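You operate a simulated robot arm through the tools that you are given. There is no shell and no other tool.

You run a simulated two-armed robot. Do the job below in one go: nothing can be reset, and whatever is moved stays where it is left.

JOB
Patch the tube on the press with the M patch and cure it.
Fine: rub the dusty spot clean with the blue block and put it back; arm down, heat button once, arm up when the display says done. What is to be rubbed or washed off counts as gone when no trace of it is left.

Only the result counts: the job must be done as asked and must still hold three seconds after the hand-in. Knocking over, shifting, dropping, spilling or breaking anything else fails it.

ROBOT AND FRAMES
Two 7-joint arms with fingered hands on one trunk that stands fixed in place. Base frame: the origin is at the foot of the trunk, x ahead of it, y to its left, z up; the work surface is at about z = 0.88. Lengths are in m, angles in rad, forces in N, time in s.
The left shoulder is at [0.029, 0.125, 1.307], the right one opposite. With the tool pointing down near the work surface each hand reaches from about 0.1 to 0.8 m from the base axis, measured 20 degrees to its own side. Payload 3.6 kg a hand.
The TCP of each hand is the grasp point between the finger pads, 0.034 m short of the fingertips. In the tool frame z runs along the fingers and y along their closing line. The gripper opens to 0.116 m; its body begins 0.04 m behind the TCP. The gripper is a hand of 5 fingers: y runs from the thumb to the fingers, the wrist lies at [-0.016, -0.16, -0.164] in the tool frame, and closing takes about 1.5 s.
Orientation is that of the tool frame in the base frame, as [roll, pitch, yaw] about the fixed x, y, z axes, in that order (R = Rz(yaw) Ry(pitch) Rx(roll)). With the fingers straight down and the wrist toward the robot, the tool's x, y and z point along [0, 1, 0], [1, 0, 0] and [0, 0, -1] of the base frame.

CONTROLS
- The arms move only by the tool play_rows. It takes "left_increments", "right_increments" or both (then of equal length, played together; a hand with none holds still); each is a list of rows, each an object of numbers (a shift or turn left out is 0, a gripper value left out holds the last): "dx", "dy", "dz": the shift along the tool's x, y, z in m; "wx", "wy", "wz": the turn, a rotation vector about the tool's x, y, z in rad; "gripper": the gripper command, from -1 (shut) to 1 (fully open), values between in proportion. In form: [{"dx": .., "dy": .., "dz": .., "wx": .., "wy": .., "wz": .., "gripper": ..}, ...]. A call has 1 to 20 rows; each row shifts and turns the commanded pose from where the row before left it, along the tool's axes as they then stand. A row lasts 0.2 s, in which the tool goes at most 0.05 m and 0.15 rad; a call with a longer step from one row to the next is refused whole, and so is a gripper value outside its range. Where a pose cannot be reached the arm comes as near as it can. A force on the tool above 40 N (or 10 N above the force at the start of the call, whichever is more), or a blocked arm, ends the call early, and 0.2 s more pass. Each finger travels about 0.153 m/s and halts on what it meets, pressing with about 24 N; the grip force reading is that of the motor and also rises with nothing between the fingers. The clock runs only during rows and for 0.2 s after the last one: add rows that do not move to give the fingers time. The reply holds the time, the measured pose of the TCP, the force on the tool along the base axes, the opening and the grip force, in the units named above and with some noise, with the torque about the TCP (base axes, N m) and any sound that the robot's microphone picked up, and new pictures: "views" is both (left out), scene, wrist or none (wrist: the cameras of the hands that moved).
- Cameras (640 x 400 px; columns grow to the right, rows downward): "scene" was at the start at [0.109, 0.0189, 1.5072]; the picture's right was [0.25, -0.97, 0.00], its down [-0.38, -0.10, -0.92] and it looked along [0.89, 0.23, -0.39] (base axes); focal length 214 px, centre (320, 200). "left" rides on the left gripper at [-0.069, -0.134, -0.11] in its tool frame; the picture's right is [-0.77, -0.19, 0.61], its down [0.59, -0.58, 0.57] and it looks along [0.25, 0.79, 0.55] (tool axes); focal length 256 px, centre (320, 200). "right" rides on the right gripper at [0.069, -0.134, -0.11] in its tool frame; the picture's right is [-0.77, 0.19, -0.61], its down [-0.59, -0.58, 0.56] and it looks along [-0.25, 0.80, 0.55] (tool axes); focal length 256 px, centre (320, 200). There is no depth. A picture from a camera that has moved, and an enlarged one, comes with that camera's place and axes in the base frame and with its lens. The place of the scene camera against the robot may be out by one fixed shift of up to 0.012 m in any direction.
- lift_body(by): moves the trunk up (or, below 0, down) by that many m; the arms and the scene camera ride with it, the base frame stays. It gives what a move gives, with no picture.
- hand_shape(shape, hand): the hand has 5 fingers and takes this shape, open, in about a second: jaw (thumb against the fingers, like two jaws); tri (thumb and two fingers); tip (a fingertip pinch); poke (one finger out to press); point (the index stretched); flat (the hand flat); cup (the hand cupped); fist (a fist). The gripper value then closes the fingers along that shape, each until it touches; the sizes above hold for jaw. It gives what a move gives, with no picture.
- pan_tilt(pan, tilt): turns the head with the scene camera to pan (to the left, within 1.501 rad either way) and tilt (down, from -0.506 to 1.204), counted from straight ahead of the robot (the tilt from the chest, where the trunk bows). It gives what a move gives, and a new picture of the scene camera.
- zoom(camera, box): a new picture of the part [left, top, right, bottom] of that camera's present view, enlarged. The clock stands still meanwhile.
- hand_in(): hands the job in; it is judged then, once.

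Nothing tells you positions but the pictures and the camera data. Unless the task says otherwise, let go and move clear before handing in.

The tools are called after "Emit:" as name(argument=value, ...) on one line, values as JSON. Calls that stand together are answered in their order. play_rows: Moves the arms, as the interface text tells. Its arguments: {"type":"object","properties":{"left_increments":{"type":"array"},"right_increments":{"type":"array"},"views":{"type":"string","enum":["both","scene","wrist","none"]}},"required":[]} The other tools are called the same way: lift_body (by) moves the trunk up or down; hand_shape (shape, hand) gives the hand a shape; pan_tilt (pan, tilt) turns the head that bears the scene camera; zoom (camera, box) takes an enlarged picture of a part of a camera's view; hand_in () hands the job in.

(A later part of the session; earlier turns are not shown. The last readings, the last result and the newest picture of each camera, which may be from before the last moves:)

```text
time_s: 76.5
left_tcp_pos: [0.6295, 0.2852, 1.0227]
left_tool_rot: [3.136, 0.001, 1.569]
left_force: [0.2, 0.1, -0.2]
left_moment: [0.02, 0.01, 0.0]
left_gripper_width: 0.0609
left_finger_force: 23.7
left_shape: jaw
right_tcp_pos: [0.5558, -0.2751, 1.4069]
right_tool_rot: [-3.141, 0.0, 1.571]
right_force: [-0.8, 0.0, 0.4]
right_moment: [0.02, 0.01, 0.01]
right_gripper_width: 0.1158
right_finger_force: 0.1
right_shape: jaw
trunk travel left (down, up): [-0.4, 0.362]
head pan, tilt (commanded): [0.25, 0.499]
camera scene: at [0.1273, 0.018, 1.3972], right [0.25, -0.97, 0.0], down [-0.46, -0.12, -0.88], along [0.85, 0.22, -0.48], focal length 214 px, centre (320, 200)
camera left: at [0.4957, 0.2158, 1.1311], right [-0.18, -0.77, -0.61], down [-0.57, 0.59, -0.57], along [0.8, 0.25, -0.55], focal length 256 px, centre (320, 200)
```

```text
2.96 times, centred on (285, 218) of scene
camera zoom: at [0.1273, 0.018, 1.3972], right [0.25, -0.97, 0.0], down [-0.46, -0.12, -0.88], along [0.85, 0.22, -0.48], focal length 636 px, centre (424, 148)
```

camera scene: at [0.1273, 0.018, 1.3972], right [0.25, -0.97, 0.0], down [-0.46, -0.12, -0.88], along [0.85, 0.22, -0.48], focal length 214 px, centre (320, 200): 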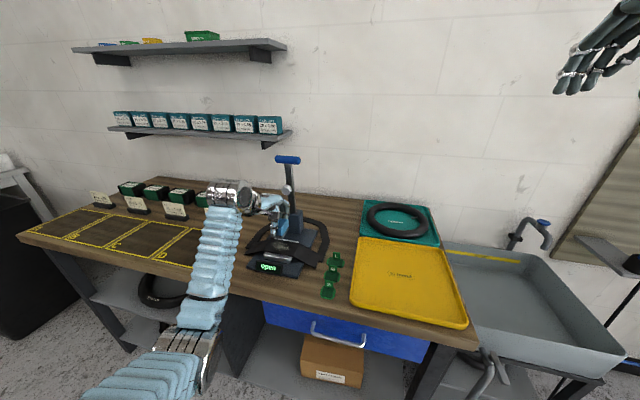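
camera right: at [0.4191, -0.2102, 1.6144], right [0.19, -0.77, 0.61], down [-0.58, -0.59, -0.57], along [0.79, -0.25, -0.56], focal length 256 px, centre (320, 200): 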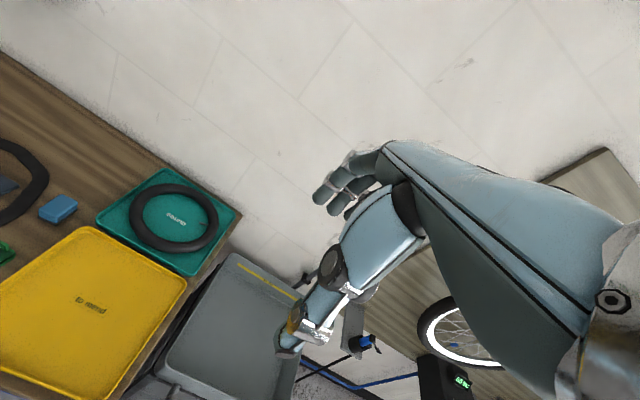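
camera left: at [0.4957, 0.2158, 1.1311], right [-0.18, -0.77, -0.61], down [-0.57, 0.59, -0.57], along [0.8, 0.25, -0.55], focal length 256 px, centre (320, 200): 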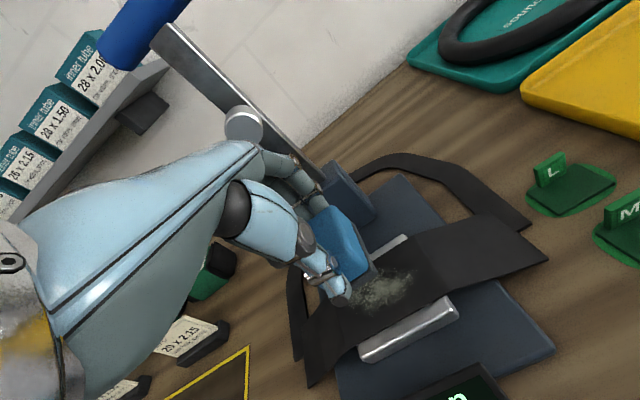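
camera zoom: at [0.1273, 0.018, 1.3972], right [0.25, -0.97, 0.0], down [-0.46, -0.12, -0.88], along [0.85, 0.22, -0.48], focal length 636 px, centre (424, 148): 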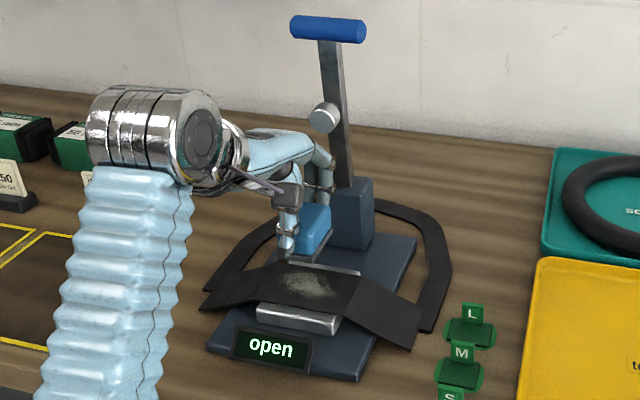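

Emit:
play_rows(left_increments=[{"dz": 0.02}, {"dz": 0.015}, {"dz": 0.005}, {"dz": 0.003}, {"dz": 0.003}, {}], views="wrist")

Emit:
zoom(camera="left", box=[270, 180, 470, 380])

Emit:
zoom(camera="scene", box=[250, 190, 330, 270])

```text
time_s: 77.9
left_tcp_pos: [0.6303, 0.2845, 0.9741]
left_tool_rot: [3.136, 0.0, 1.57]
left_force: [-0.5, 0.6, -0.2]
left_moment: [0.01, 0.01, 0.0]
left_gripper_width: 0.0605
left_finger_force: 24.4
left_shape: jaw
right_tcp_pos: [0.5542, -0.2737, 1.4065]
right_tool_rot: [-3.141, -0.001, 1.569]
right_force: [-0.6, -0.6, 0.1]
right_moment: [-0.02, 0.0, -0.01]
right_gripper_width: 0.1156
right_finger_force: 0.1
right_shape: jaw
trunk travel left (down, up): [-0.4, 0.362]
head pan, tilt (commanded): [0.25, 0.499]
camera left: at [0.4964, 0.2142, 1.084], right [-0.18, -0.77, -0.61], down [-0.57, 0.59, -0.57], along [0.8, 0.25, -0.55], focal length 256 px, centre (320, 200)
```

left: 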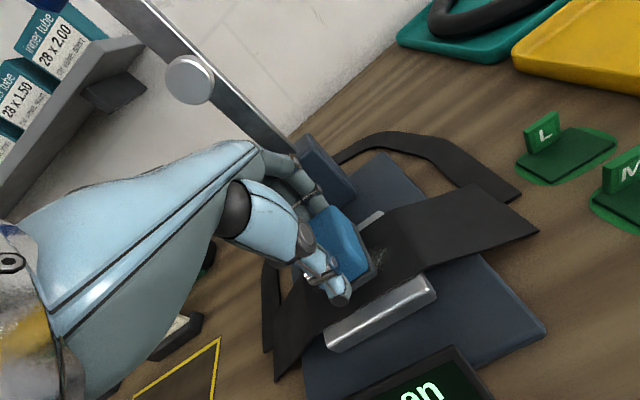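

```text
2.00 times, centred on (370, 280) of left
camera zoom: at [0.4964, 0.2142, 1.084], right [-0.18, -0.77, -0.61], down [-0.57, 0.59, -0.57], along [0.8, 0.25, -0.55], focal length 512 px, centre (220, 40)
```

zoom: 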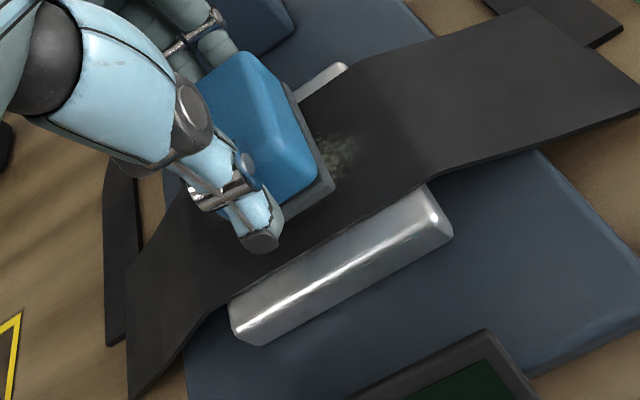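

```text
5.00 times, centred on (290, 230) of scene
camera zoom: at [0.1273, 0.018, 1.3972], right [0.25, -0.97, 0.0], down [-0.46, -0.12, -0.88], along [0.85, 0.22, -0.48], focal length 1072 px, centre (470, 50)
```

zoom: 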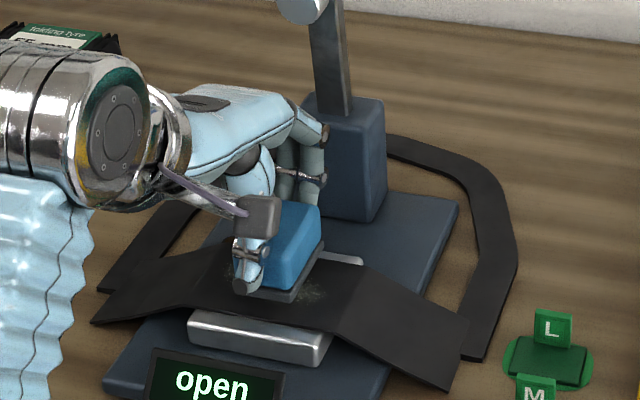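

The block is nearly on the tube and there's no contact force yet. I'll lower in 2 mm steps to find contact.

Emit:
play_rows(left_increments=[{"dz": 0.002}, {"dz": 0.002}, {"dz": 0.002}, {}], views="none")

```text
time_s: 78.9
left_tcp_pos: [0.6305, 0.284, 0.9704]
left_tool_rot: [3.133, 0.0, 1.569]
left_force: [-0.4, 0.8, 4.8]
left_moment: [0.0, -0.12, 0.02]
left_gripper_width: 0.0607
left_finger_force: 24.3
left_shape: jaw
right_tcp_pos: [0.5531, -0.2752, 1.4074]
right_tool_rot: [-3.141, 0.0, 1.572]
right_force: [0.2, -0.4, -0.8]
right_moment: [-0.04, -0.01, -0.01]
right_gripper_width: 0.1157
right_finger_force: 0.0
right_shape: jaw
trunk travel left (down, up): [-0.4, 0.362]
head pan, tilt (commanded): [0.25, 0.499]
```

I've got contact at about 5 N (block base z≈0.918). I'll press a touch more and rub back and forth along the spot.

Emit:
play_rows(left_increments=[{"dz": 0.0015}, {"dx": 0.015}, {"dx": 0.015}, {"dx": 0.005}, {"dx": -0.015}, {"dx": -0.015}, {"dx": -0.015}, {"dx": -0.015}, {"dx": -0.015}, {"dx": 0.015}, {"dx": 0.015}, {"dx": 0.015}, {"dx": 0.015}, {"dx": 0.015}, {"dx": -0.015}, {"dx": -0.015}, {"dx": -0.015}, {"dx": -0.015}, {"dx": -0.015}], views="wrist")

Emit:
zoom(camera="left", box=[250, 180, 450, 380])

```text
time_s: 83.0
left_tcp_pos: [0.6335, 0.2414, 0.9706]
left_tool_rot: [3.121, -0.007, 1.57]
left_force: [-1.7, 3.2, 7.7]
left_moment: [0.09, 0.32, -0.08]
left_gripper_width: 0.0614
left_finger_force: 24.3
left_shape: jaw
right_tcp_pos: [0.5525, -0.2795, 1.4059]
right_tool_rot: [-3.14, -0.001, 1.565]
right_force: [0.7, -0.8, -0.7]
right_moment: [0.05, -0.01, 0.03]
right_gripper_width: 0.1158
right_finger_force: 0.1
right_shape: jaw
trunk travel left (down, up): [-0.4, 0.362]
head pan, tilt (commanded): [0.25, 0.499]
stopped in row 19 (left hand): the force on the tool passed its limit at 40 N (the readings are from after the stop); the commanded pose is now the measured one
camera left: at [0.4987, 0.1723, 1.0785], right [-0.18, -0.77, -0.62], down [-0.57, 0.59, -0.57], along [0.81, 0.25, -0.54], focal length 256 px, centre (320, 200)
```

left: 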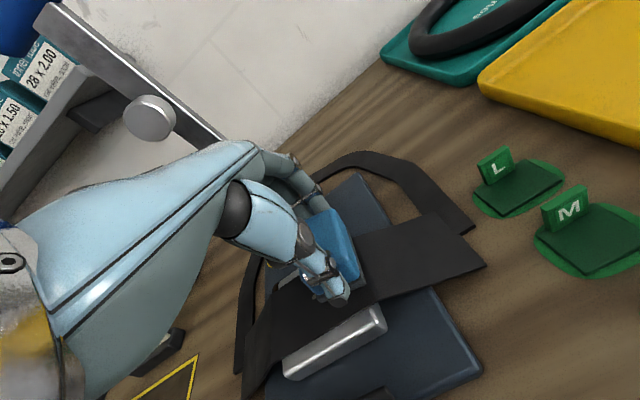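

```text
2.00 times, centred on (350, 280) of left
camera zoom: at [0.4987, 0.1723, 1.0785], right [-0.18, -0.77, -0.62], down [-0.57, 0.59, -0.57], along [0.81, 0.25, -0.54], focal length 512 px, centre (260, 40)
```

zoom: 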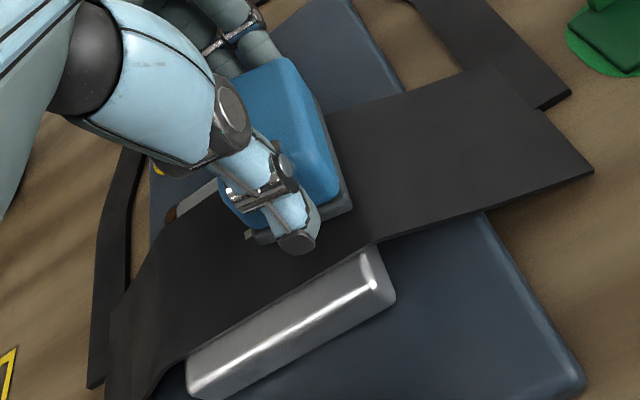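

It stopped on a brief force peak at the end of a stroke. I'll lift off, back away and inspect the spot.

Emit:
play_rows(left_increments=[{"dz": -0.02}, {"dz": -0.04}, {"dy": -0.035}, {"dy": -0.04}, {"dy": -0.04}, {"dx": 0.03}], views="wrist")

Emit:
zoom(camera="scene", box=[260, 210, 330, 270])

Emit:
zoom(camera="left", box=[300, 130, 500, 330])

```text
time_s: 84.4
left_tcp_pos: [0.5158, 0.2775, 1.0272]
left_tool_rot: [3.125, -0.004, 1.574]
left_force: [0.6, 0.3, -0.2]
left_moment: [-0.02, 0.02, -0.01]
left_gripper_width: 0.0614
left_finger_force: 24.1
left_shape: jaw
right_tcp_pos: [0.5534, -0.2743, 1.4071]
right_tool_rot: [3.14, 0.001, 1.57]
right_force: [0.7, 0.1, 0.0]
right_moment: [0.0, -0.02, 0.0]
right_gripper_width: 0.1158
right_finger_force: 0.0
right_shape: jaw
trunk travel left (down, up): [-0.4, 0.362]
head pan, tilt (commanded): [0.25, 0.499]
camera left: at [0.3813, 0.2063, 1.1352], right [-0.17, -0.77, -0.62], down [-0.57, 0.59, -0.57], along [0.8, 0.25, -0.54], focal length 256 px, centre (320, 200)
```

left: 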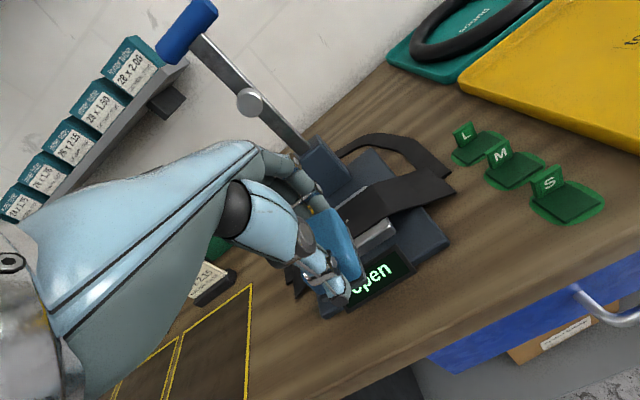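

```text
6.67 times, centred on (295, 240) of scene
camera zoom: at [0.1275, 0.0192, 1.3972], right [0.25, -0.97, 0.0], down [-0.46, -0.12, -0.88], along [0.85, 0.22, -0.48], focal length 1430 px, centre (487, -67)
```

zoom: 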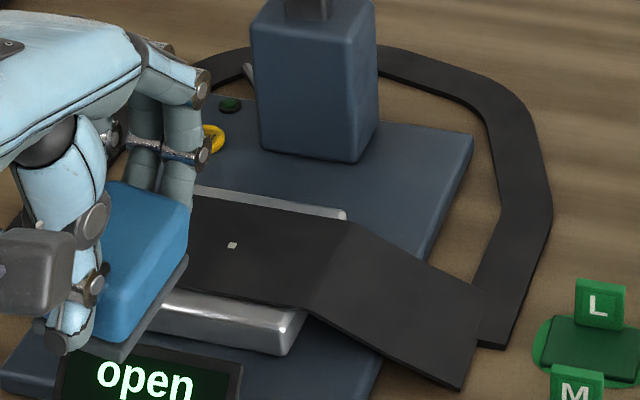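

```text
2.00 times, centred on (400, 230) of left
camera zoom: at [0.3813, 0.2063, 1.1352], right [-0.17, -0.77, -0.62], down [-0.57, 0.59, -0.57], along [0.8, 0.25, -0.54], focal length 512 px, centre (160, 140)
```

zoom: 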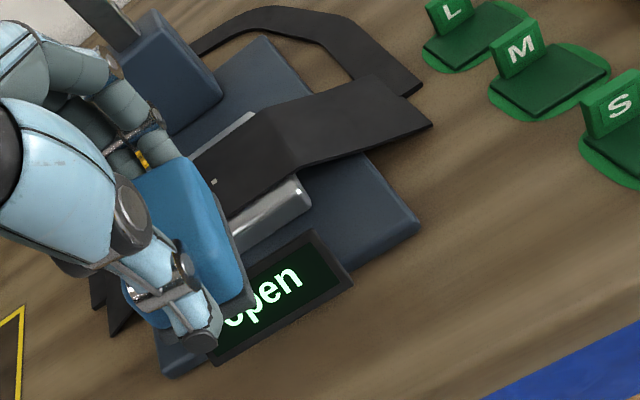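

Only one tiny speck remains, near (0.627, 0.281). I'll straighten the tool and rub again with shorter strokes centred on it.

Emit:
play_rows(left_increments=[{"wx": 0.016, "dx": 0.003}, {"dy": 0.038, "dx": 0.003}, {"dy": 0.038}, {"dy": 0.034}, {"dz": 0.03}, {"dz": 0.015}, {"dz": 0.007}, {}], views="none")

```text
time_s: 86.2
left_tcp_pos: [0.6268, 0.2813, 0.9767]
left_tool_rot: [-3.141, -0.004, 1.573]
left_force: [-0.5, 0.2, 0.1]
left_moment: [-0.05, -0.01, 0.03]
left_gripper_width: 0.0614
left_finger_force: 23.7
left_shape: jaw
right_tcp_pos: [0.5541, -0.2753, 1.4072]
right_tool_rot: [-3.141, 0.0, 1.571]
right_force: [0.1, -0.8, -0.4]
right_moment: [0.0, 0.04, 0.0]
right_gripper_width: 0.1156
right_finger_force: 0.1
right_shape: jaw
trunk travel left (down, up): [-0.4, 0.362]
head pan, tilt (commanded): [0.25, 0.499]
```

Emit:
play_rows(left_increments=[{"dz": 0.004}, {"dz": 0.003}, {"dz": 0.0015}, {"dx": 0.01}, {"dx": 0.01}, {"dx": 0.01}, {"dx": -0.01}, {"dx": -0.01}, {"dx": -0.01}, {"dx": -0.01}, {"dx": -0.01}, {"dx": -0.01}, {"dx": 0.01}, {"dx": 0.01}, {"dx": 0.01}, {"dy": 0.008}, {"dy": -0.008}, {"dy": -0.008}, {"dy": 0.008}], views="none")

```text
time_s: 90.2
left_tcp_pos: [0.6232, 0.2836, 0.9689]
left_tool_rot: [3.141, -0.005, 1.575]
left_force: [-7.7, -0.3, 15.7]
left_moment: [-0.11, 0.24, 0.09]
left_gripper_width: 0.0609
left_finger_force: 24.0
left_shape: jaw
right_tcp_pos: [0.5504, -0.2752, 1.4091]
right_tool_rot: [3.14, 0.0, 1.57]
right_force: [-0.3, 0.5, 0.3]
right_moment: [-0.01, 0.01, 0.0]
right_gripper_width: 0.1161
right_finger_force: 0.1
right_shape: jaw
trunk travel left (down, up): [-0.4, 0.362]
head pan, tilt (commanded): [0.25, 0.499]
```

Emit:
play_rows(left_increments=[{"dy": 0.012, "dz": -0.0005}, {"dx": 0.012}, {"dx": 0.012}, {"dx": 0.008}, {"dx": -0.012}, {"dx": -0.012}, {"dx": -0.012}, {"dx": -0.012}, {"dx": -0.012}, {"dx": 0.012}, {"dx": 0.012}, {"dx": 0.008}, {"dz": -0.02}, {"dz": -0.035}, {"dy": -0.035}, {"dy": -0.04}, {"dy": -0.04}, {"dx": 0.035}, {"dx": 0.04}, {"dx": 0.04}], views="both")

Emit:
zoom(camera="scene", box=[240, 210, 330, 280])

Emit:
zoom(camera="left", box=[330, 80, 530, 280])

```text
time_s: 94.4
left_tcp_pos: [0.5232, 0.4015, 1.0217]
left_tool_rot: [3.141, -0.004, 1.573]
left_force: [0.1, 0.3, -1.3]
left_moment: [-0.03, -0.01, 0.01]
left_gripper_width: 0.0608
left_finger_force: 23.7
left_shape: jaw
right_tcp_pos: [0.5544, -0.2735, 1.4073]
right_tool_rot: [3.14, 0.001, 1.571]
right_force: [0.5, -0.3, -0.3]
right_moment: [-0.02, 0.01, -0.01]
right_gripper_width: 0.1161
right_finger_force: 0.0
right_shape: jaw
trunk travel left (down, up): [-0.4, 0.362]
head pan, tilt (commanded): [0.25, 0.499]
camera scene: at [0.1271, 0.0192, 1.3972], right [0.25, -0.97, 0.0], down [-0.46, -0.12, -0.88], along [0.85, 0.22, -0.48], focal length 214 px, centre (320, 200)
camera left: at [0.3903, 0.3312, 1.1325], right [-0.18, -0.77, -0.61], down [-0.58, 0.59, -0.56], along [0.79, 0.25, -0.55], focal length 256 px, centre (320, 200)
```

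scene: 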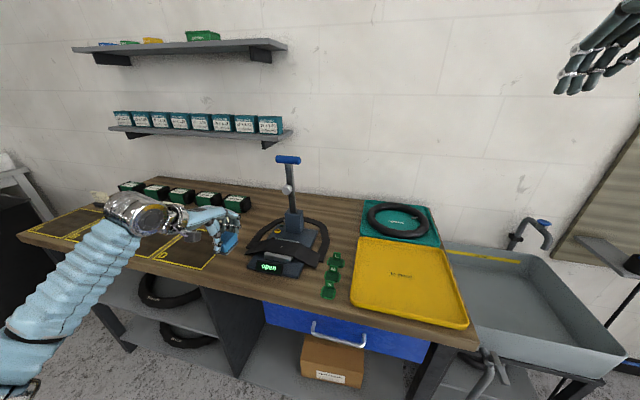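
left: 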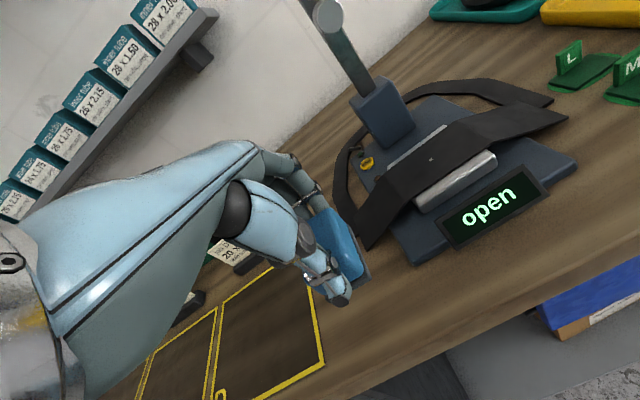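

```text
5.71 times, centred on (285, 245) of scene
camera zoom: at [0.1271, 0.0192, 1.3972], right [0.25, -0.97, 0.0], down [-0.46, -0.12, -0.88], along [0.85, 0.22, -0.48], focal length 1226 px, centre (520, -57)
```

zoom: 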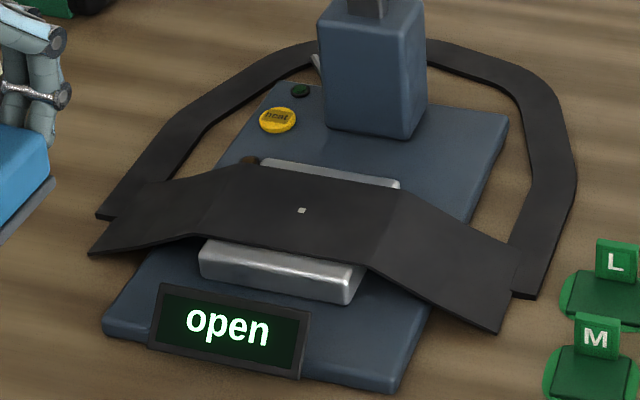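

```text
2.00 times, centred on (430, 180) of left
camera zoom: at [0.3903, 0.3312, 1.1325], right [-0.18, -0.77, -0.61], down [-0.58, 0.59, -0.56], along [0.79, 0.25, -0.55], focal length 512 px, centre (100, 240)
```

zoom: 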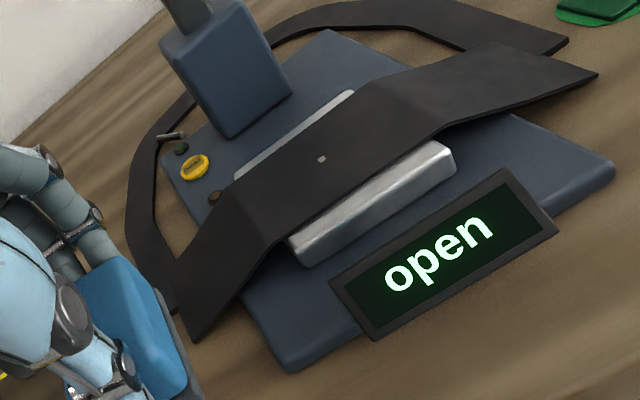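

The dust is gone, but one crisp little square stays unchanged in the middle. It may be the puncture mark itself, so I'll zoom right in.

Emit:
zoom(camera="left", box=[416, 148, 446, 172])

Emit:
zoom(camera="scene", box=[270, 235, 310, 260])

```text
16.00 times, centred on (431, 160) of left
camera zoom: at [0.3903, 0.3312, 1.1325], right [-0.18, -0.77, -0.61], down [-0.58, 0.59, -0.56], along [0.79, 0.25, -0.55], focal length 4096 px, centre (-1456, 840)
```

zoom: 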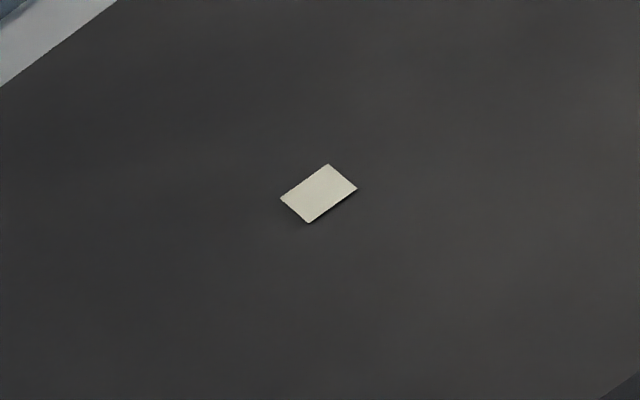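

```text
16.00 times, centred on (290, 248) of scene
camera zoom: at [0.1271, 0.0192, 1.3972], right [0.25, -0.97, 0.0], down [-0.46, -0.12, -0.88], along [0.85, 0.22, -0.48], focal length 3432 px, centre (800, -560)
```

zoom: 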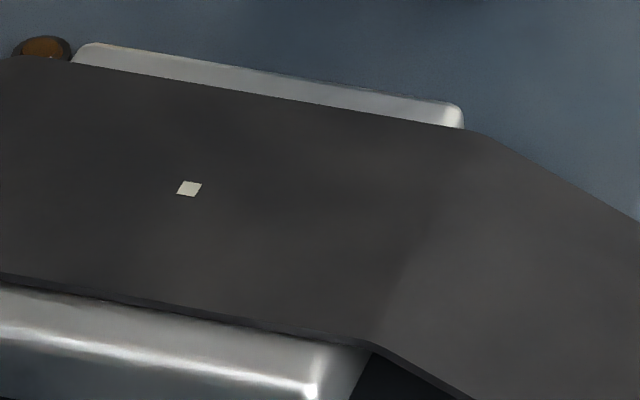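

It is a flat, sharp-edged 4 mm square, and two rubs left it exactly unchanged, so it looks like the puncture mark. To be sure it isn't residue, I'll rub once more right over it with firmer pressure and compare.

Emit:
play_rows(left_increments=[{"dx": -0.04}, {"dx": -0.04}, {"dx": -0.04}, {"dy": 0.035}, {"dy": 0.035}, {"dy": 0.035}, {"dz": 0.03}, {"dz": 0.015}, {"dz": 0.004}, {"dz": 0.003}, {"dz": 0.002}, {}], views="none")

```text
time_s: 97.0
left_tcp_pos: [0.6298, 0.281, 0.9701]
left_tool_rot: [3.138, -0.004, 1.574]
left_force: [1.1, 1.1, 2.8]
left_moment: [-0.02, -0.07, 0.06]
left_gripper_width: 0.0609
left_finger_force: 23.8
left_shape: jaw
right_tcp_pos: [0.5535, -0.2759, 1.4066]
right_tool_rot: [-3.141, 0.0, 1.567]
right_force: [0.8, 0.2, 0.3]
right_moment: [0.02, 0.0, 0.0]
right_gripper_width: 0.1163
right_finger_force: 0.1
right_shape: jaw
trunk travel left (down, up): [-0.4, 0.362]
head pan, tilt (commanded): [0.25, 0.499]
```

Emit:
play_rows(left_increments=[{"dz": 0.003}, {"dz": 0.001}, {"dx": 0.012}, {"dx": 0.012}, {"dx": -0.012}, {"dx": -0.012}, {"dx": -0.012}, {"dx": -0.012}, {"dx": 0.012}, {"dx": 0.012}, {"dy": -0.01}, {"dy": -0.01}, {"dy": 0.01}, {"dy": 0.01}, {"dx": 0.012}, {"dx": -0.012}, {"dx": -0.012}, {"dx": 0.012}], views="none")

Emit:
play_rows(left_increments=[{"dz": -0.02}, {"dz": -0.035}, {"dy": -0.035}, {"dy": -0.04}, {"dy": -0.04}, {"dx": 0.035}, {"dx": 0.04}, {"dx": 0.04}], views="wrist")

Emit:
zoom(camera="scene", box=[270, 235, 310, 260])

Emit:
zoom(camera="left", box=[380, 120, 480, 200])

```text
time_s: 98.7
left_tcp_pos: [0.6366, 0.2596, 0.9723]
left_tool_rot: [3.124, -0.015, 1.568]
left_force: [0.8, 4.1, 9.1]
left_moment: [0.15, 0.02, -0.03]
left_gripper_width: 0.0612
left_finger_force: 24.6
left_shape: jaw
right_tcp_pos: [0.5478, -0.2885, 1.4063]
right_tool_rot: [3.141, -0.002, 1.551]
right_force: [0.1, -0.5, 0.7]
right_moment: [0.05, 0.02, 0.02]
right_gripper_width: 0.1159
right_finger_force: 0.1
right_shape: jaw
trunk travel left (down, up): [-0.4, 0.362]
head pan, tilt (commanded): [0.25, 0.499]
stopped in row 8 (left hand): the force on the tool passed its limit at 42 N (the readings are from after the stop); the commanded pose is now the measured one
```

```text
time_s: 100.5
left_tcp_pos: [0.518, 0.3808, 1.0235]
left_tool_rot: [3.132, -0.01, 1.575]
left_force: [-0.4, -0.2, -0.6]
left_moment: [-0.02, -0.02, -0.03]
left_gripper_width: 0.0612
left_finger_force: 23.9
left_shape: jaw
right_tcp_pos: [0.5509, -0.2803, 1.4067]
right_tool_rot: [-3.141, -0.001, 1.561]
right_force: [0.3, 0.1, -0.1]
right_moment: [0.0, -0.01, -0.03]
right_gripper_width: 0.1157
right_finger_force: 0.0
right_shape: jaw
trunk travel left (down, up): [-0.4, 0.362]
head pan, tilt (commanded): [0.25, 0.499]
camera left: at [0.3838, 0.31, 1.1319], right [-0.18, -0.76, -0.62], down [-0.57, 0.59, -0.56], along [0.8, 0.26, -0.54], focal length 256 px, centre (320, 200)
```

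left: 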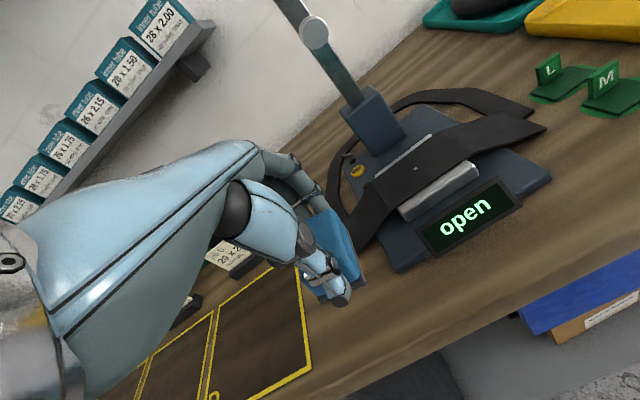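

```text
16.00 times, centred on (290, 248) of scene
camera zoom: at [0.127, 0.0192, 1.3972], right [0.25, -0.97, 0.0], down [-0.46, -0.12, -0.88], along [0.85, 0.22, -0.48], focal length 3432 px, centre (800, -560)
```

zoom: 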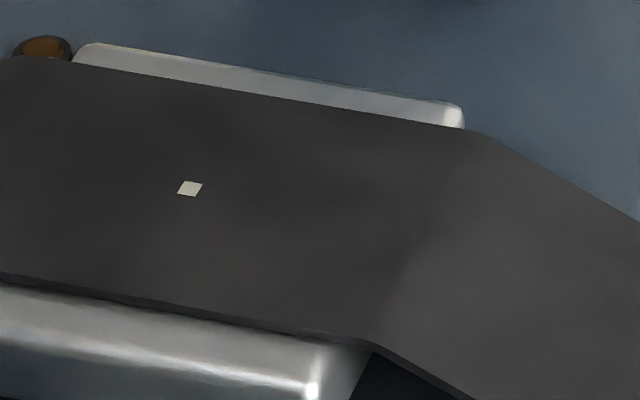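

```text
5.00 times, centred on (430, 160) of left
camera zoom: at [0.3838, 0.31, 1.1319], right [-0.18, -0.76, -0.62], down [-0.57, 0.59, -0.56], along [0.8, 0.26, -0.54], focal length 1280 px, centre (-230, 400)
```

zoom: 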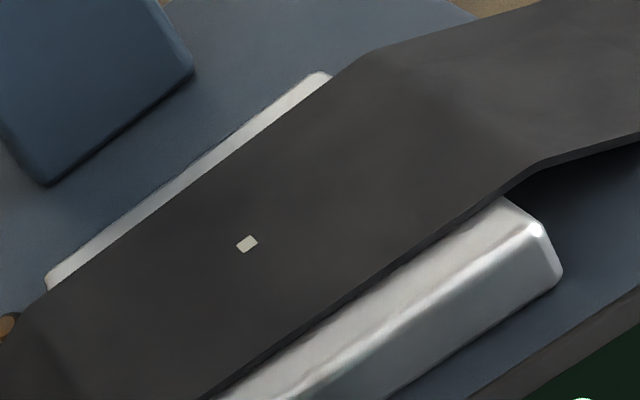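

The mark is unchanged and every bit of dust is gone, so it is the puncture mark at about (0.628, 0.280). Now I'll take the block back: up, right in front of the press, then forward over its place.

Emit:
play_rows(left_increments=[{"dz": -0.03, "wx": 0.006, "wy": -0.01}, {"dz": -0.02}, {"dx": -0.04}, {"dx": -0.04}, {"dx": -0.04}, {"dx": -0.04}, {"dx": -0.04}, {"dx": -0.04}, {"dx": -0.04}, {}], views="none")

```text
time_s: 102.7
left_tcp_pos: [0.5179, 0.0983, 1.0747]
left_tool_rot: [3.139, -0.002, 1.576]
left_force: [-0.2, 0.2, -0.5]
left_moment: [-0.01, 0.04, -0.04]
left_gripper_width: 0.0611
left_finger_force: 24.2
left_shape: jaw
right_tcp_pos: [0.5508, -0.2796, 1.4069]
right_tool_rot: [3.141, -0.001, 1.559]
right_force: [1.5, 0.8, -0.4]
right_moment: [-0.01, 0.01, 0.01]
right_gripper_width: 0.116
right_finger_force: 0.2
right_shape: jaw
trunk travel left (down, up): [-0.4, 0.362]
head pan, tilt (commanded): [0.25, 0.499]
```

Emit:
play_rows(left_increments=[{"dy": 0.042}, {"dy": 0.042}, {"dy": 0.042}, {"dy": 0.042}, {"dy": 0.042}, {"dy": 0.04, "wz": -0.07}, {"dz": 0.04}, {"dz": 0.04}, {"dz": 0.03}, {}], views="both")

Emit:
zoom(camera="left", box=[280, 180, 480, 380])

Emit:
zoom(camera="right", box=[0, 110, 160, 270])

```text
time_s: 104.9
left_tcp_pos: [0.769, 0.0985, 0.9646]
left_tool_rot: [3.136, -0.002, 1.645]
left_force: [-0.3, -0.4, 0.0]
left_moment: [0.01, -0.02, 0.01]
left_gripper_width: 0.0609
left_finger_force: 24.2
left_shape: jaw
right_tcp_pos: [0.5502, -0.2815, 1.4078]
right_tool_rot: [-3.14, 0.002, 1.561]
right_force: [0.4, -0.1, 0.1]
right_moment: [-0.04, 0.0, -0.01]
right_gripper_width: 0.1157
right_finger_force: 0.1
right_shape: jaw
trunk travel left (down, up): [-0.4, 0.362]
head pan, tilt (commanded): [0.25, 0.499]
camera scene: at [0.1272, 0.0179, 1.3973], right [0.25, -0.97, 0.0], down [-0.46, -0.12, -0.88], along [0.85, 0.22, -0.48], focal length 214 px, centre (320, 200)
camera left: at [0.6408, 0.0195, 1.0744], right [-0.13, -0.78, -0.61], down [-0.62, 0.55, -0.57], along [0.78, 0.31, -0.55], focal length 256 px, centre (320, 200)
```

scene: 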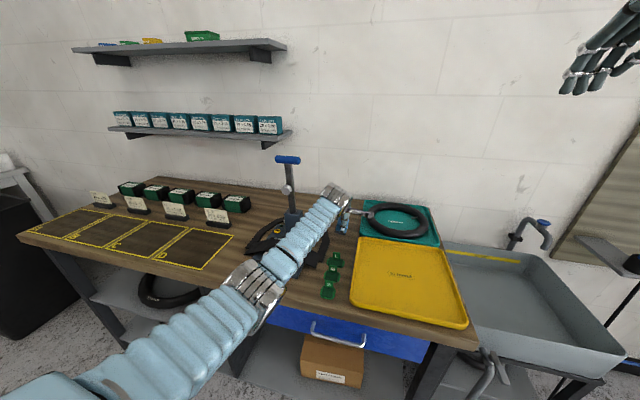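
left: 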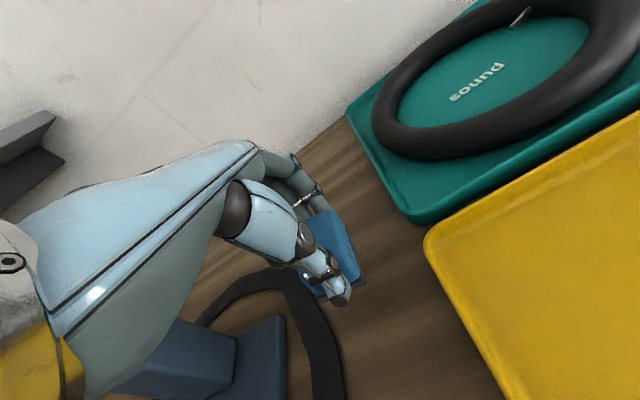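

```text
2.00 times, centred on (380, 280) of left
camera zoom: at [0.6408, 0.0195, 1.0744], right [-0.13, -0.78, -0.61], down [-0.62, 0.55, -0.57], along [0.78, 0.31, -0.55], focal length 512 px, centre (200, 40)
```

zoom: 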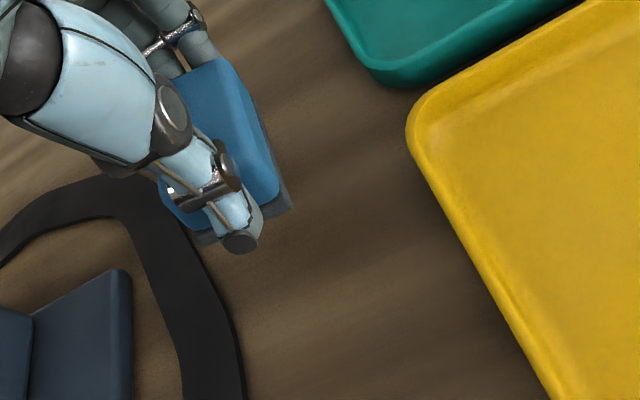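

```text
2.50 times, centred on (80, 190) of right
camera zoom: at [0.4176, -0.2104, 1.5165], right [0.18, -0.77, 0.61], down [-0.58, -0.58, -0.57], along [0.79, -0.26, -0.55], focal length 640 px, centre (920, 225)
```

zoom: 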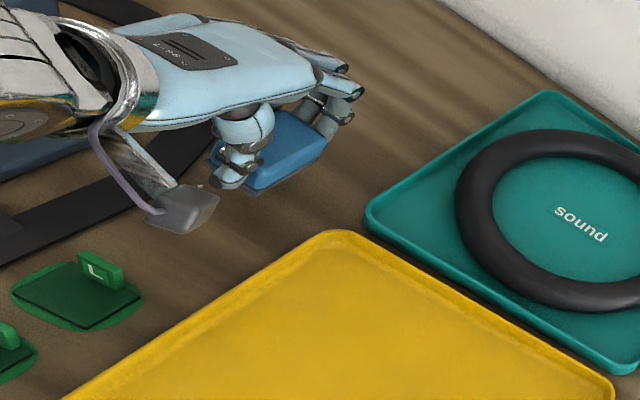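

The block has slid a few mm in the grip, so I'll offset by about (-5, -6) mm to land it where it was. Then I'll lower to contact.

Emit:
play_rows(left_increments=[{"dy": -0.005, "dx": -0.006}, {"dz": 0.015}, {"dz": 0.009}, {"dz": 0.003}, {"dz": 0.002}, {}], views="none")

```text
time_s: 106.3
left_tcp_pos: [0.7635, 0.0927, 0.9362]
left_tool_rot: [3.138, -0.003, 1.646]
left_force: [-1.2, 0.6, -0.5]
left_moment: [0.01, 0.02, 0.0]
left_gripper_width: 0.061
left_finger_force: 24.1
left_shape: jaw
right_tcp_pos: [0.5514, -0.2816, 1.4067]
right_tool_rot: [-3.141, -0.001, 1.561]
right_force: [-0.2, -0.4, 0.1]
right_moment: [0.01, 0.02, -0.01]
right_gripper_width: 0.1162
right_finger_force: 0.0
right_shape: jaw
trunk travel left (down, up): [-0.4, 0.362]
head pan, tilt (commanded): [0.25, 0.499]
```

Emit:
play_rows(left_increments=[{"dz": 0.0015}, {"dz": 0.0015}, {"dz": 0.001}, {}], views="none")

```text
time_s: 107.3
left_tcp_pos: [0.7643, 0.0939, 0.9344]
left_tool_rot: [3.132, -0.001, 1.645]
left_force: [-0.4, 0.4, 9.6]
left_moment: [-0.06, 0.06, -0.01]
left_gripper_width: 0.061
left_finger_force: 24.1
left_shape: jaw
right_tcp_pos: [0.5499, -0.2803, 1.4067]
right_tool_rot: [3.141, 0.003, 1.559]
right_force: [0.4, 1.0, 0.2]
right_moment: [-0.04, 0.02, 0.01]
right_gripper_width: 0.1161
right_finger_force: 0.1
right_shape: jaw
trunk travel left (down, up): [-0.4, 0.362]
head pan, tilt (commanded): [0.25, 0.499]
```

It's on the table (9.6 N). I'll relax slightly and open the fingers gradually.

Emit:
play_rows(left_increments=[{"dz": -0.001, "gripper": 0.06}, {"gripper": 0.15}, {"gripper": 0.25}, {"gripper": 0.4}, {"gripper": 0.6}, {"gripper": 0.8}, {}, {}], views="wrist")

Emit:
zoom(camera="right", box=[0, 110, 160, 270])

```text
time_s: 109.1
left_tcp_pos: [0.7645, 0.0925, 0.9332]
left_tool_rot: [3.137, -0.002, 1.643]
left_force: [-0.1, -0.1, 0.2]
left_moment: [0.01, -0.01, 0.01]
left_gripper_width: 0.104
left_finger_force: 0.1
left_shape: jaw
right_tcp_pos: [0.5506, -0.2808, 1.407]
right_tool_rot: [3.141, -0.001, 1.561]
right_force: [-0.2, 0.1, 0.3]
right_moment: [-0.02, -0.03, -0.01]
right_gripper_width: 0.116
right_finger_force: 0.0
right_shape: jaw
trunk travel left (down, up): [-0.4, 0.362]
head pan, tilt (commanded): [0.25, 0.499]
camera left: at [0.6365, 0.0137, 1.0429], right [-0.13, -0.78, -0.61], down [-0.62, 0.55, -0.57], along [0.78, 0.31, -0.55], focal length 256 px, centre (320, 200)
```

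left: 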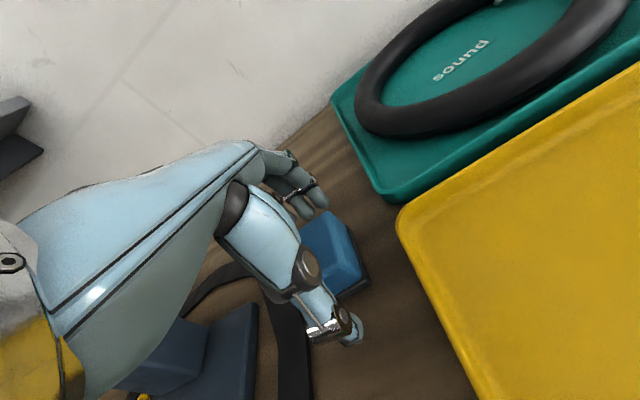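

```text
2.50 times, centred on (80, 190) of right
camera zoom: at [0.4179, -0.2106, 1.5164], right [0.18, -0.77, 0.61], down [-0.58, -0.58, -0.57], along [0.79, -0.26, -0.55], focal length 640 px, centre (920, 225)
```

zoom: 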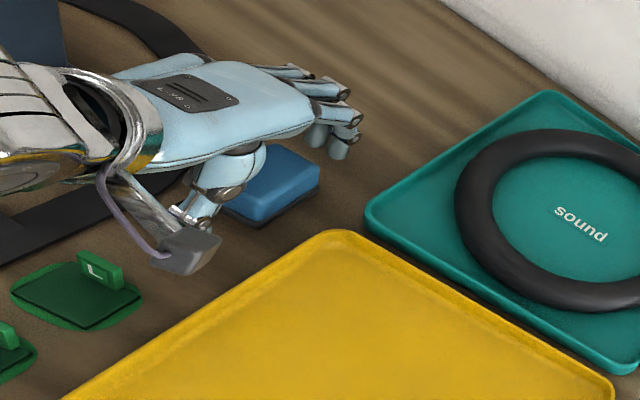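

The block is released. I'll raise the hand straight up and check where the block ended up.

Emit:
play_rows(left_increments=[{"dz": -0.03, "gripper": 0.9}, {"dz": -0.04}, {"dz": -0.04}, {"dz": -0.03}, {"dy": -0.04}, {"dy": -0.04}, {}], views="wrist")

Emit:
zoom(camera="left", box=[300, 180, 500, 380])

Emit:
zoom(camera="right", box=[60, 160, 140, 240])

```text
time_s: 110.7
left_tcp_pos: [0.6844, 0.086, 1.0741]
left_tool_rot: [3.138, -0.002, 1.644]
left_force: [-0.5, -0.3, -0.4]
left_moment: [-0.01, 0.01, -0.02]
left_gripper_width: 0.1102
left_finger_force: 0.1
left_shape: jaw
right_tcp_pos: [0.553, -0.2807, 1.4066]
right_tool_rot: [3.141, 0.0, 1.561]
right_force: [0.5, 0.0, 0.6]
right_moment: [0.01, 0.06, 0.01]
right_gripper_width: 0.116
right_finger_force: 0.1
right_shape: jaw
trunk travel left (down, up): [-0.4, 0.362]
head pan, tilt (commanded): [0.25, 0.499]
camera left: at [0.5558, 0.0066, 1.1831], right [-0.13, -0.78, -0.61], down [-0.62, 0.55, -0.57], along [0.78, 0.31, -0.55], focal length 256 px, centre (320, 200)
```

left: 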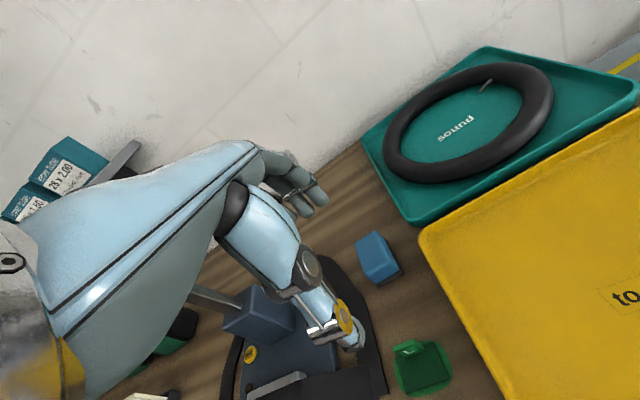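

```text
2.00 times, centred on (400, 280) of left
camera zoom: at [0.5558, 0.0066, 1.1831], right [-0.13, -0.78, -0.61], down [-0.62, 0.55, -0.57], along [0.78, 0.31, -0.55], focal length 512 px, centre (160, 40)
```

zoom: 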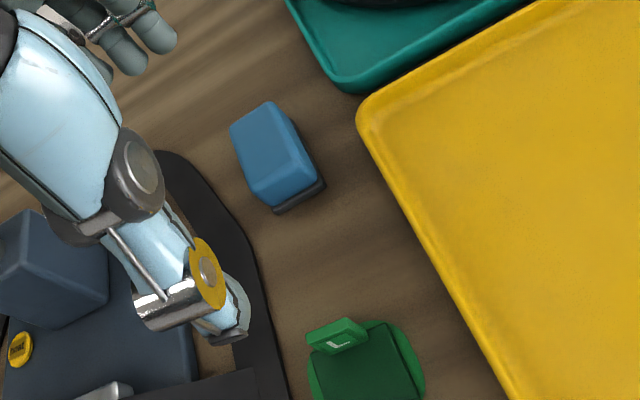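

```text
5.00 times, centred on (100, 200) of right
camera zoom: at [0.4183, -0.2107, 1.5162], right [0.18, -0.77, 0.61], down [-0.58, -0.58, -0.57], along [0.79, -0.26, -0.55], focal length 1280 px, centre (1420, 200)
```

zoom: 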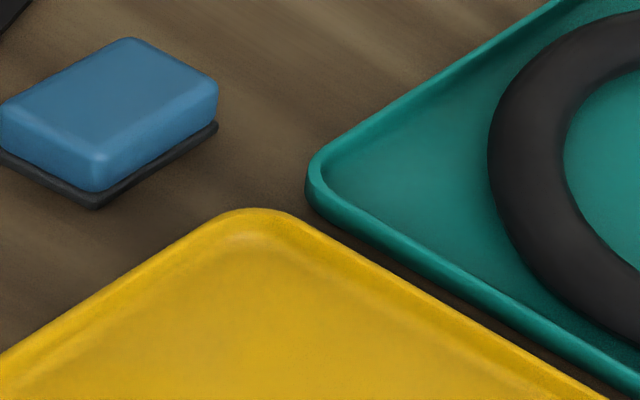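

The block sits within about 4 mm of its original spot. Next is the M patch: its tab is near (0.597, 0.101), with L's patch behind and S's tab in front, so I'll partly close the fingers and hover above it to look.

Emit:
play_rows(left_increments=[{"wz": 0.073, "gripper": 0.3}, {"dy": -0.04, "gripper": 0.0}, {"dy": -0.04, "gripper": -0.15}, {"dy": -0.01, "dx": 0.015}, {"dz": 0.04}, {"dz": 0.04}, {}], views="both")

Emit:
zoom(camera="left", box=[270, 180, 470, 380])

Emit:
zoom(camera="scene", box=[290, 220, 370, 310])

```text
time_s: 112.3
left_tcp_pos: [0.5944, 0.1035, 0.9948]
left_tool_rot: [3.139, -0.001, 1.571]
left_force: [-0.1, 0.3, 0.5]
left_moment: [0.0, 0.01, -0.03]
left_gripper_width: 0.0495
left_finger_force: 0.1
left_shape: jaw
right_tcp_pos: [0.5503, -0.2809, 1.406]
right_tool_rot: [-3.141, 0.001, 1.561]
right_force: [-0.7, 0.4, 1.3]
right_moment: [0.0, -0.02, 0.02]
right_gripper_width: 0.1157
right_finger_force: 0.1
right_shape: jaw
trunk travel left (down, up): [-0.4, 0.362]
head pan, tilt (commanded): [0.25, 0.499]
camera scene: at [0.1272, 0.0177, 1.3973], right [0.25, -0.97, 0.0], down [-0.46, -0.12, -0.88], along [0.85, 0.22, -0.48], focal length 214 px, centre (320, 200)
camera left: at [0.4604, 0.0323, 1.1032], right [-0.18, -0.77, -0.61], down [-0.57, 0.59, -0.57], along [0.8, 0.25, -0.55], focal length 256 px, centre (320, 200)
```

scene: 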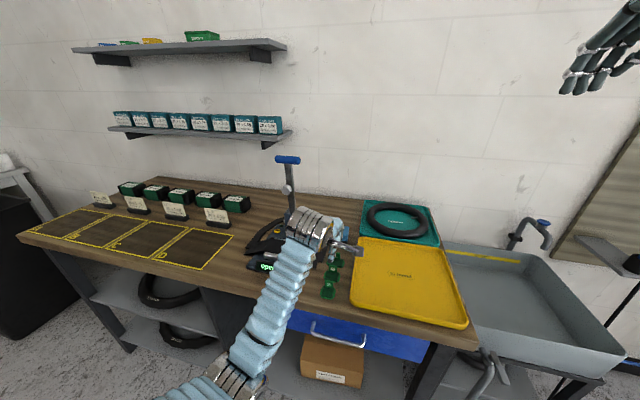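
left: 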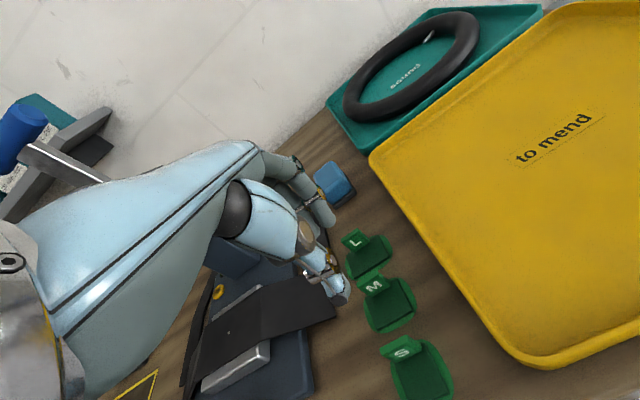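

```text
2.00 times, centred on (370, 280) of left
camera zoom: at [0.4604, 0.0323, 1.1032], right [-0.18, -0.77, -0.61], down [-0.57, 0.59, -0.57], along [0.8, 0.25, -0.55], focal length 512 px, centre (220, 40)
```

zoom: 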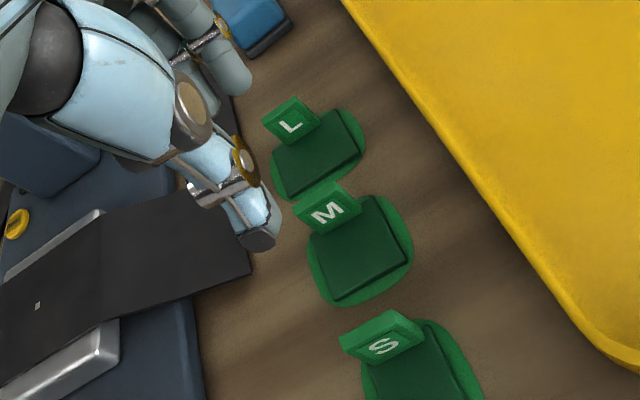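

```text
4.44 times, centred on (330, 265) of scene
camera zoom: at [0.1272, 0.0177, 1.3973], right [0.25, -0.97, 0.0], down [-0.46, -0.12, -0.88], along [0.85, 0.22, -0.48], focal length 953 px, centre (276, -89)
```

zoom: 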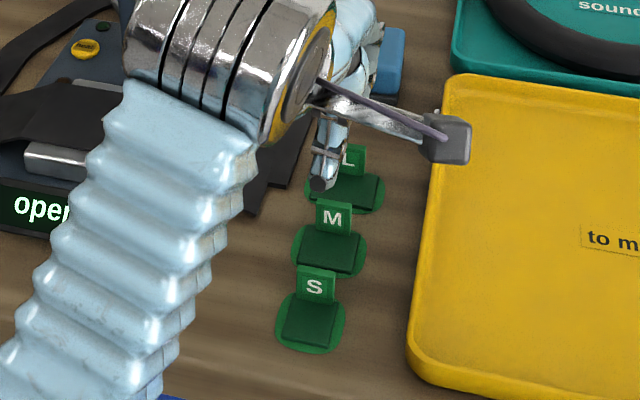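

Tab is at about (0.594, 0.098), right between the thumb and finger pads in x. I'll shift 5 mm right, lower to z≈0.934 and partly close to look at the alignment.

Emit:
play_rows(left_increments=[{"dx": -0.005, "dz": 0.02}, {"dz": 0.02}, {"dz": 0.012}, {"dz": 0.009}, {"gripper": -0.3}, {"gripper": -0.4}, {}], views="wrist")

Emit:
zoom(camera="left", box=[270, 180, 420, 330])

Emit:
zoom(camera="right", box=[0, 170, 120, 290])

Emit:
zoom(camera="scene", box=[305, 230, 365, 300])

```text
time_s: 113.9
left_tcp_pos: [0.5953, 0.0977, 0.9316]
left_tool_rot: [3.138, -0.002, 1.571]
left_force: [-0.3, -0.2, 0.3]
left_moment: [-0.04, 0.01, -0.01]
left_gripper_width: 0.0351
left_finger_force: 0.1
left_shape: jaw
right_tcp_pos: [0.5508, -0.2806, 1.4073]
right_tool_rot: [3.141, 0.0, 1.562]
right_force: [-0.2, 0.1, -1.1]
right_moment: [-0.01, -0.02, 0.01]
right_gripper_width: 0.1157
right_finger_force: 0.1
right_shape: jaw
trunk travel left (down, up): [-0.4, 0.362]
head pan, tilt (commanded): [0.25, 0.499]
camera left: at [0.4612, 0.0276, 1.0413], right [-0.18, -0.77, -0.61], down [-0.58, 0.59, -0.57], along [0.8, 0.25, -0.55], focal length 256 px, centre (320, 200)
```

left: 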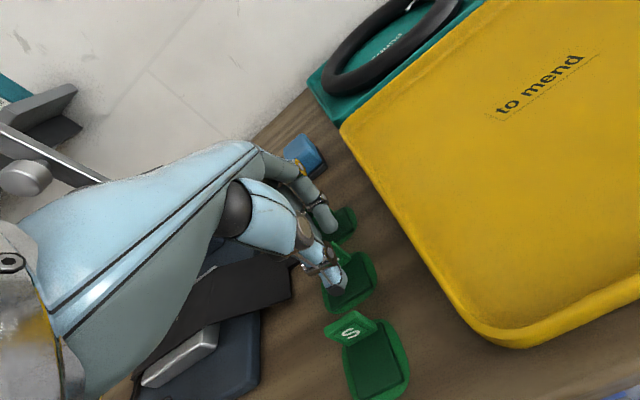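

```text
2.67 times, centred on (345, 255) of left
camera zoom: at [0.4612, 0.0276, 1.0413], right [-0.18, -0.77, -0.61], down [-0.58, 0.59, -0.57], along [0.8, 0.25, -0.55], focal length 683 px, centre (253, 53)
```

zoom: 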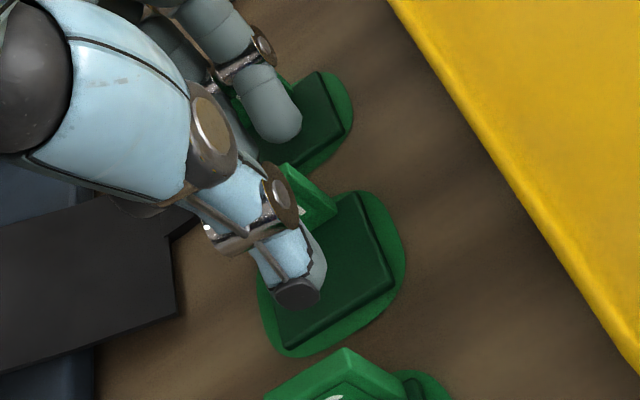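

```text
3.33 times, centred on (60, 230) of right
camera zoom: at [0.4177, -0.2105, 1.5164], right [0.18, -0.77, 0.61], down [-0.58, -0.58, -0.57], along [0.79, -0.26, -0.55], focal length 853 px, centre (1187, 100)
```

zoom: 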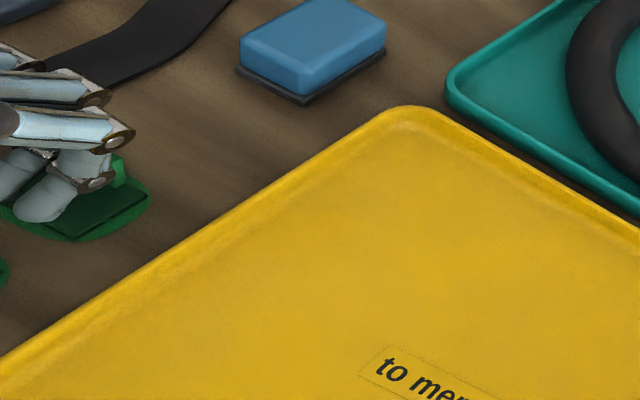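

```text
5.71 times, centred on (335, 265) of scene
camera zoom: at [0.1272, 0.0179, 1.3972], right [0.25, -0.97, 0.0], down [-0.46, -0.12, -0.88], along [0.85, 0.22, -0.48], focal length 1226 px, centre (234, -171)
```

zoom: 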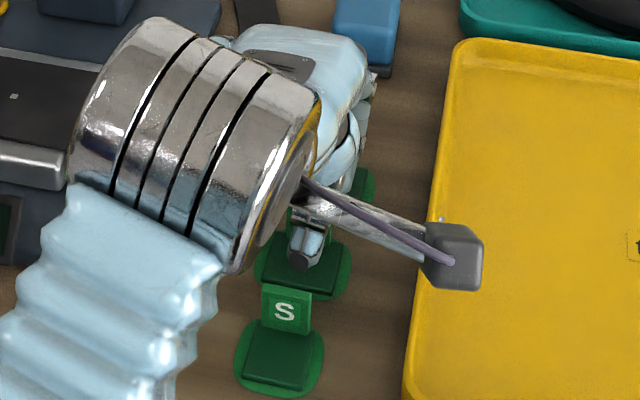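

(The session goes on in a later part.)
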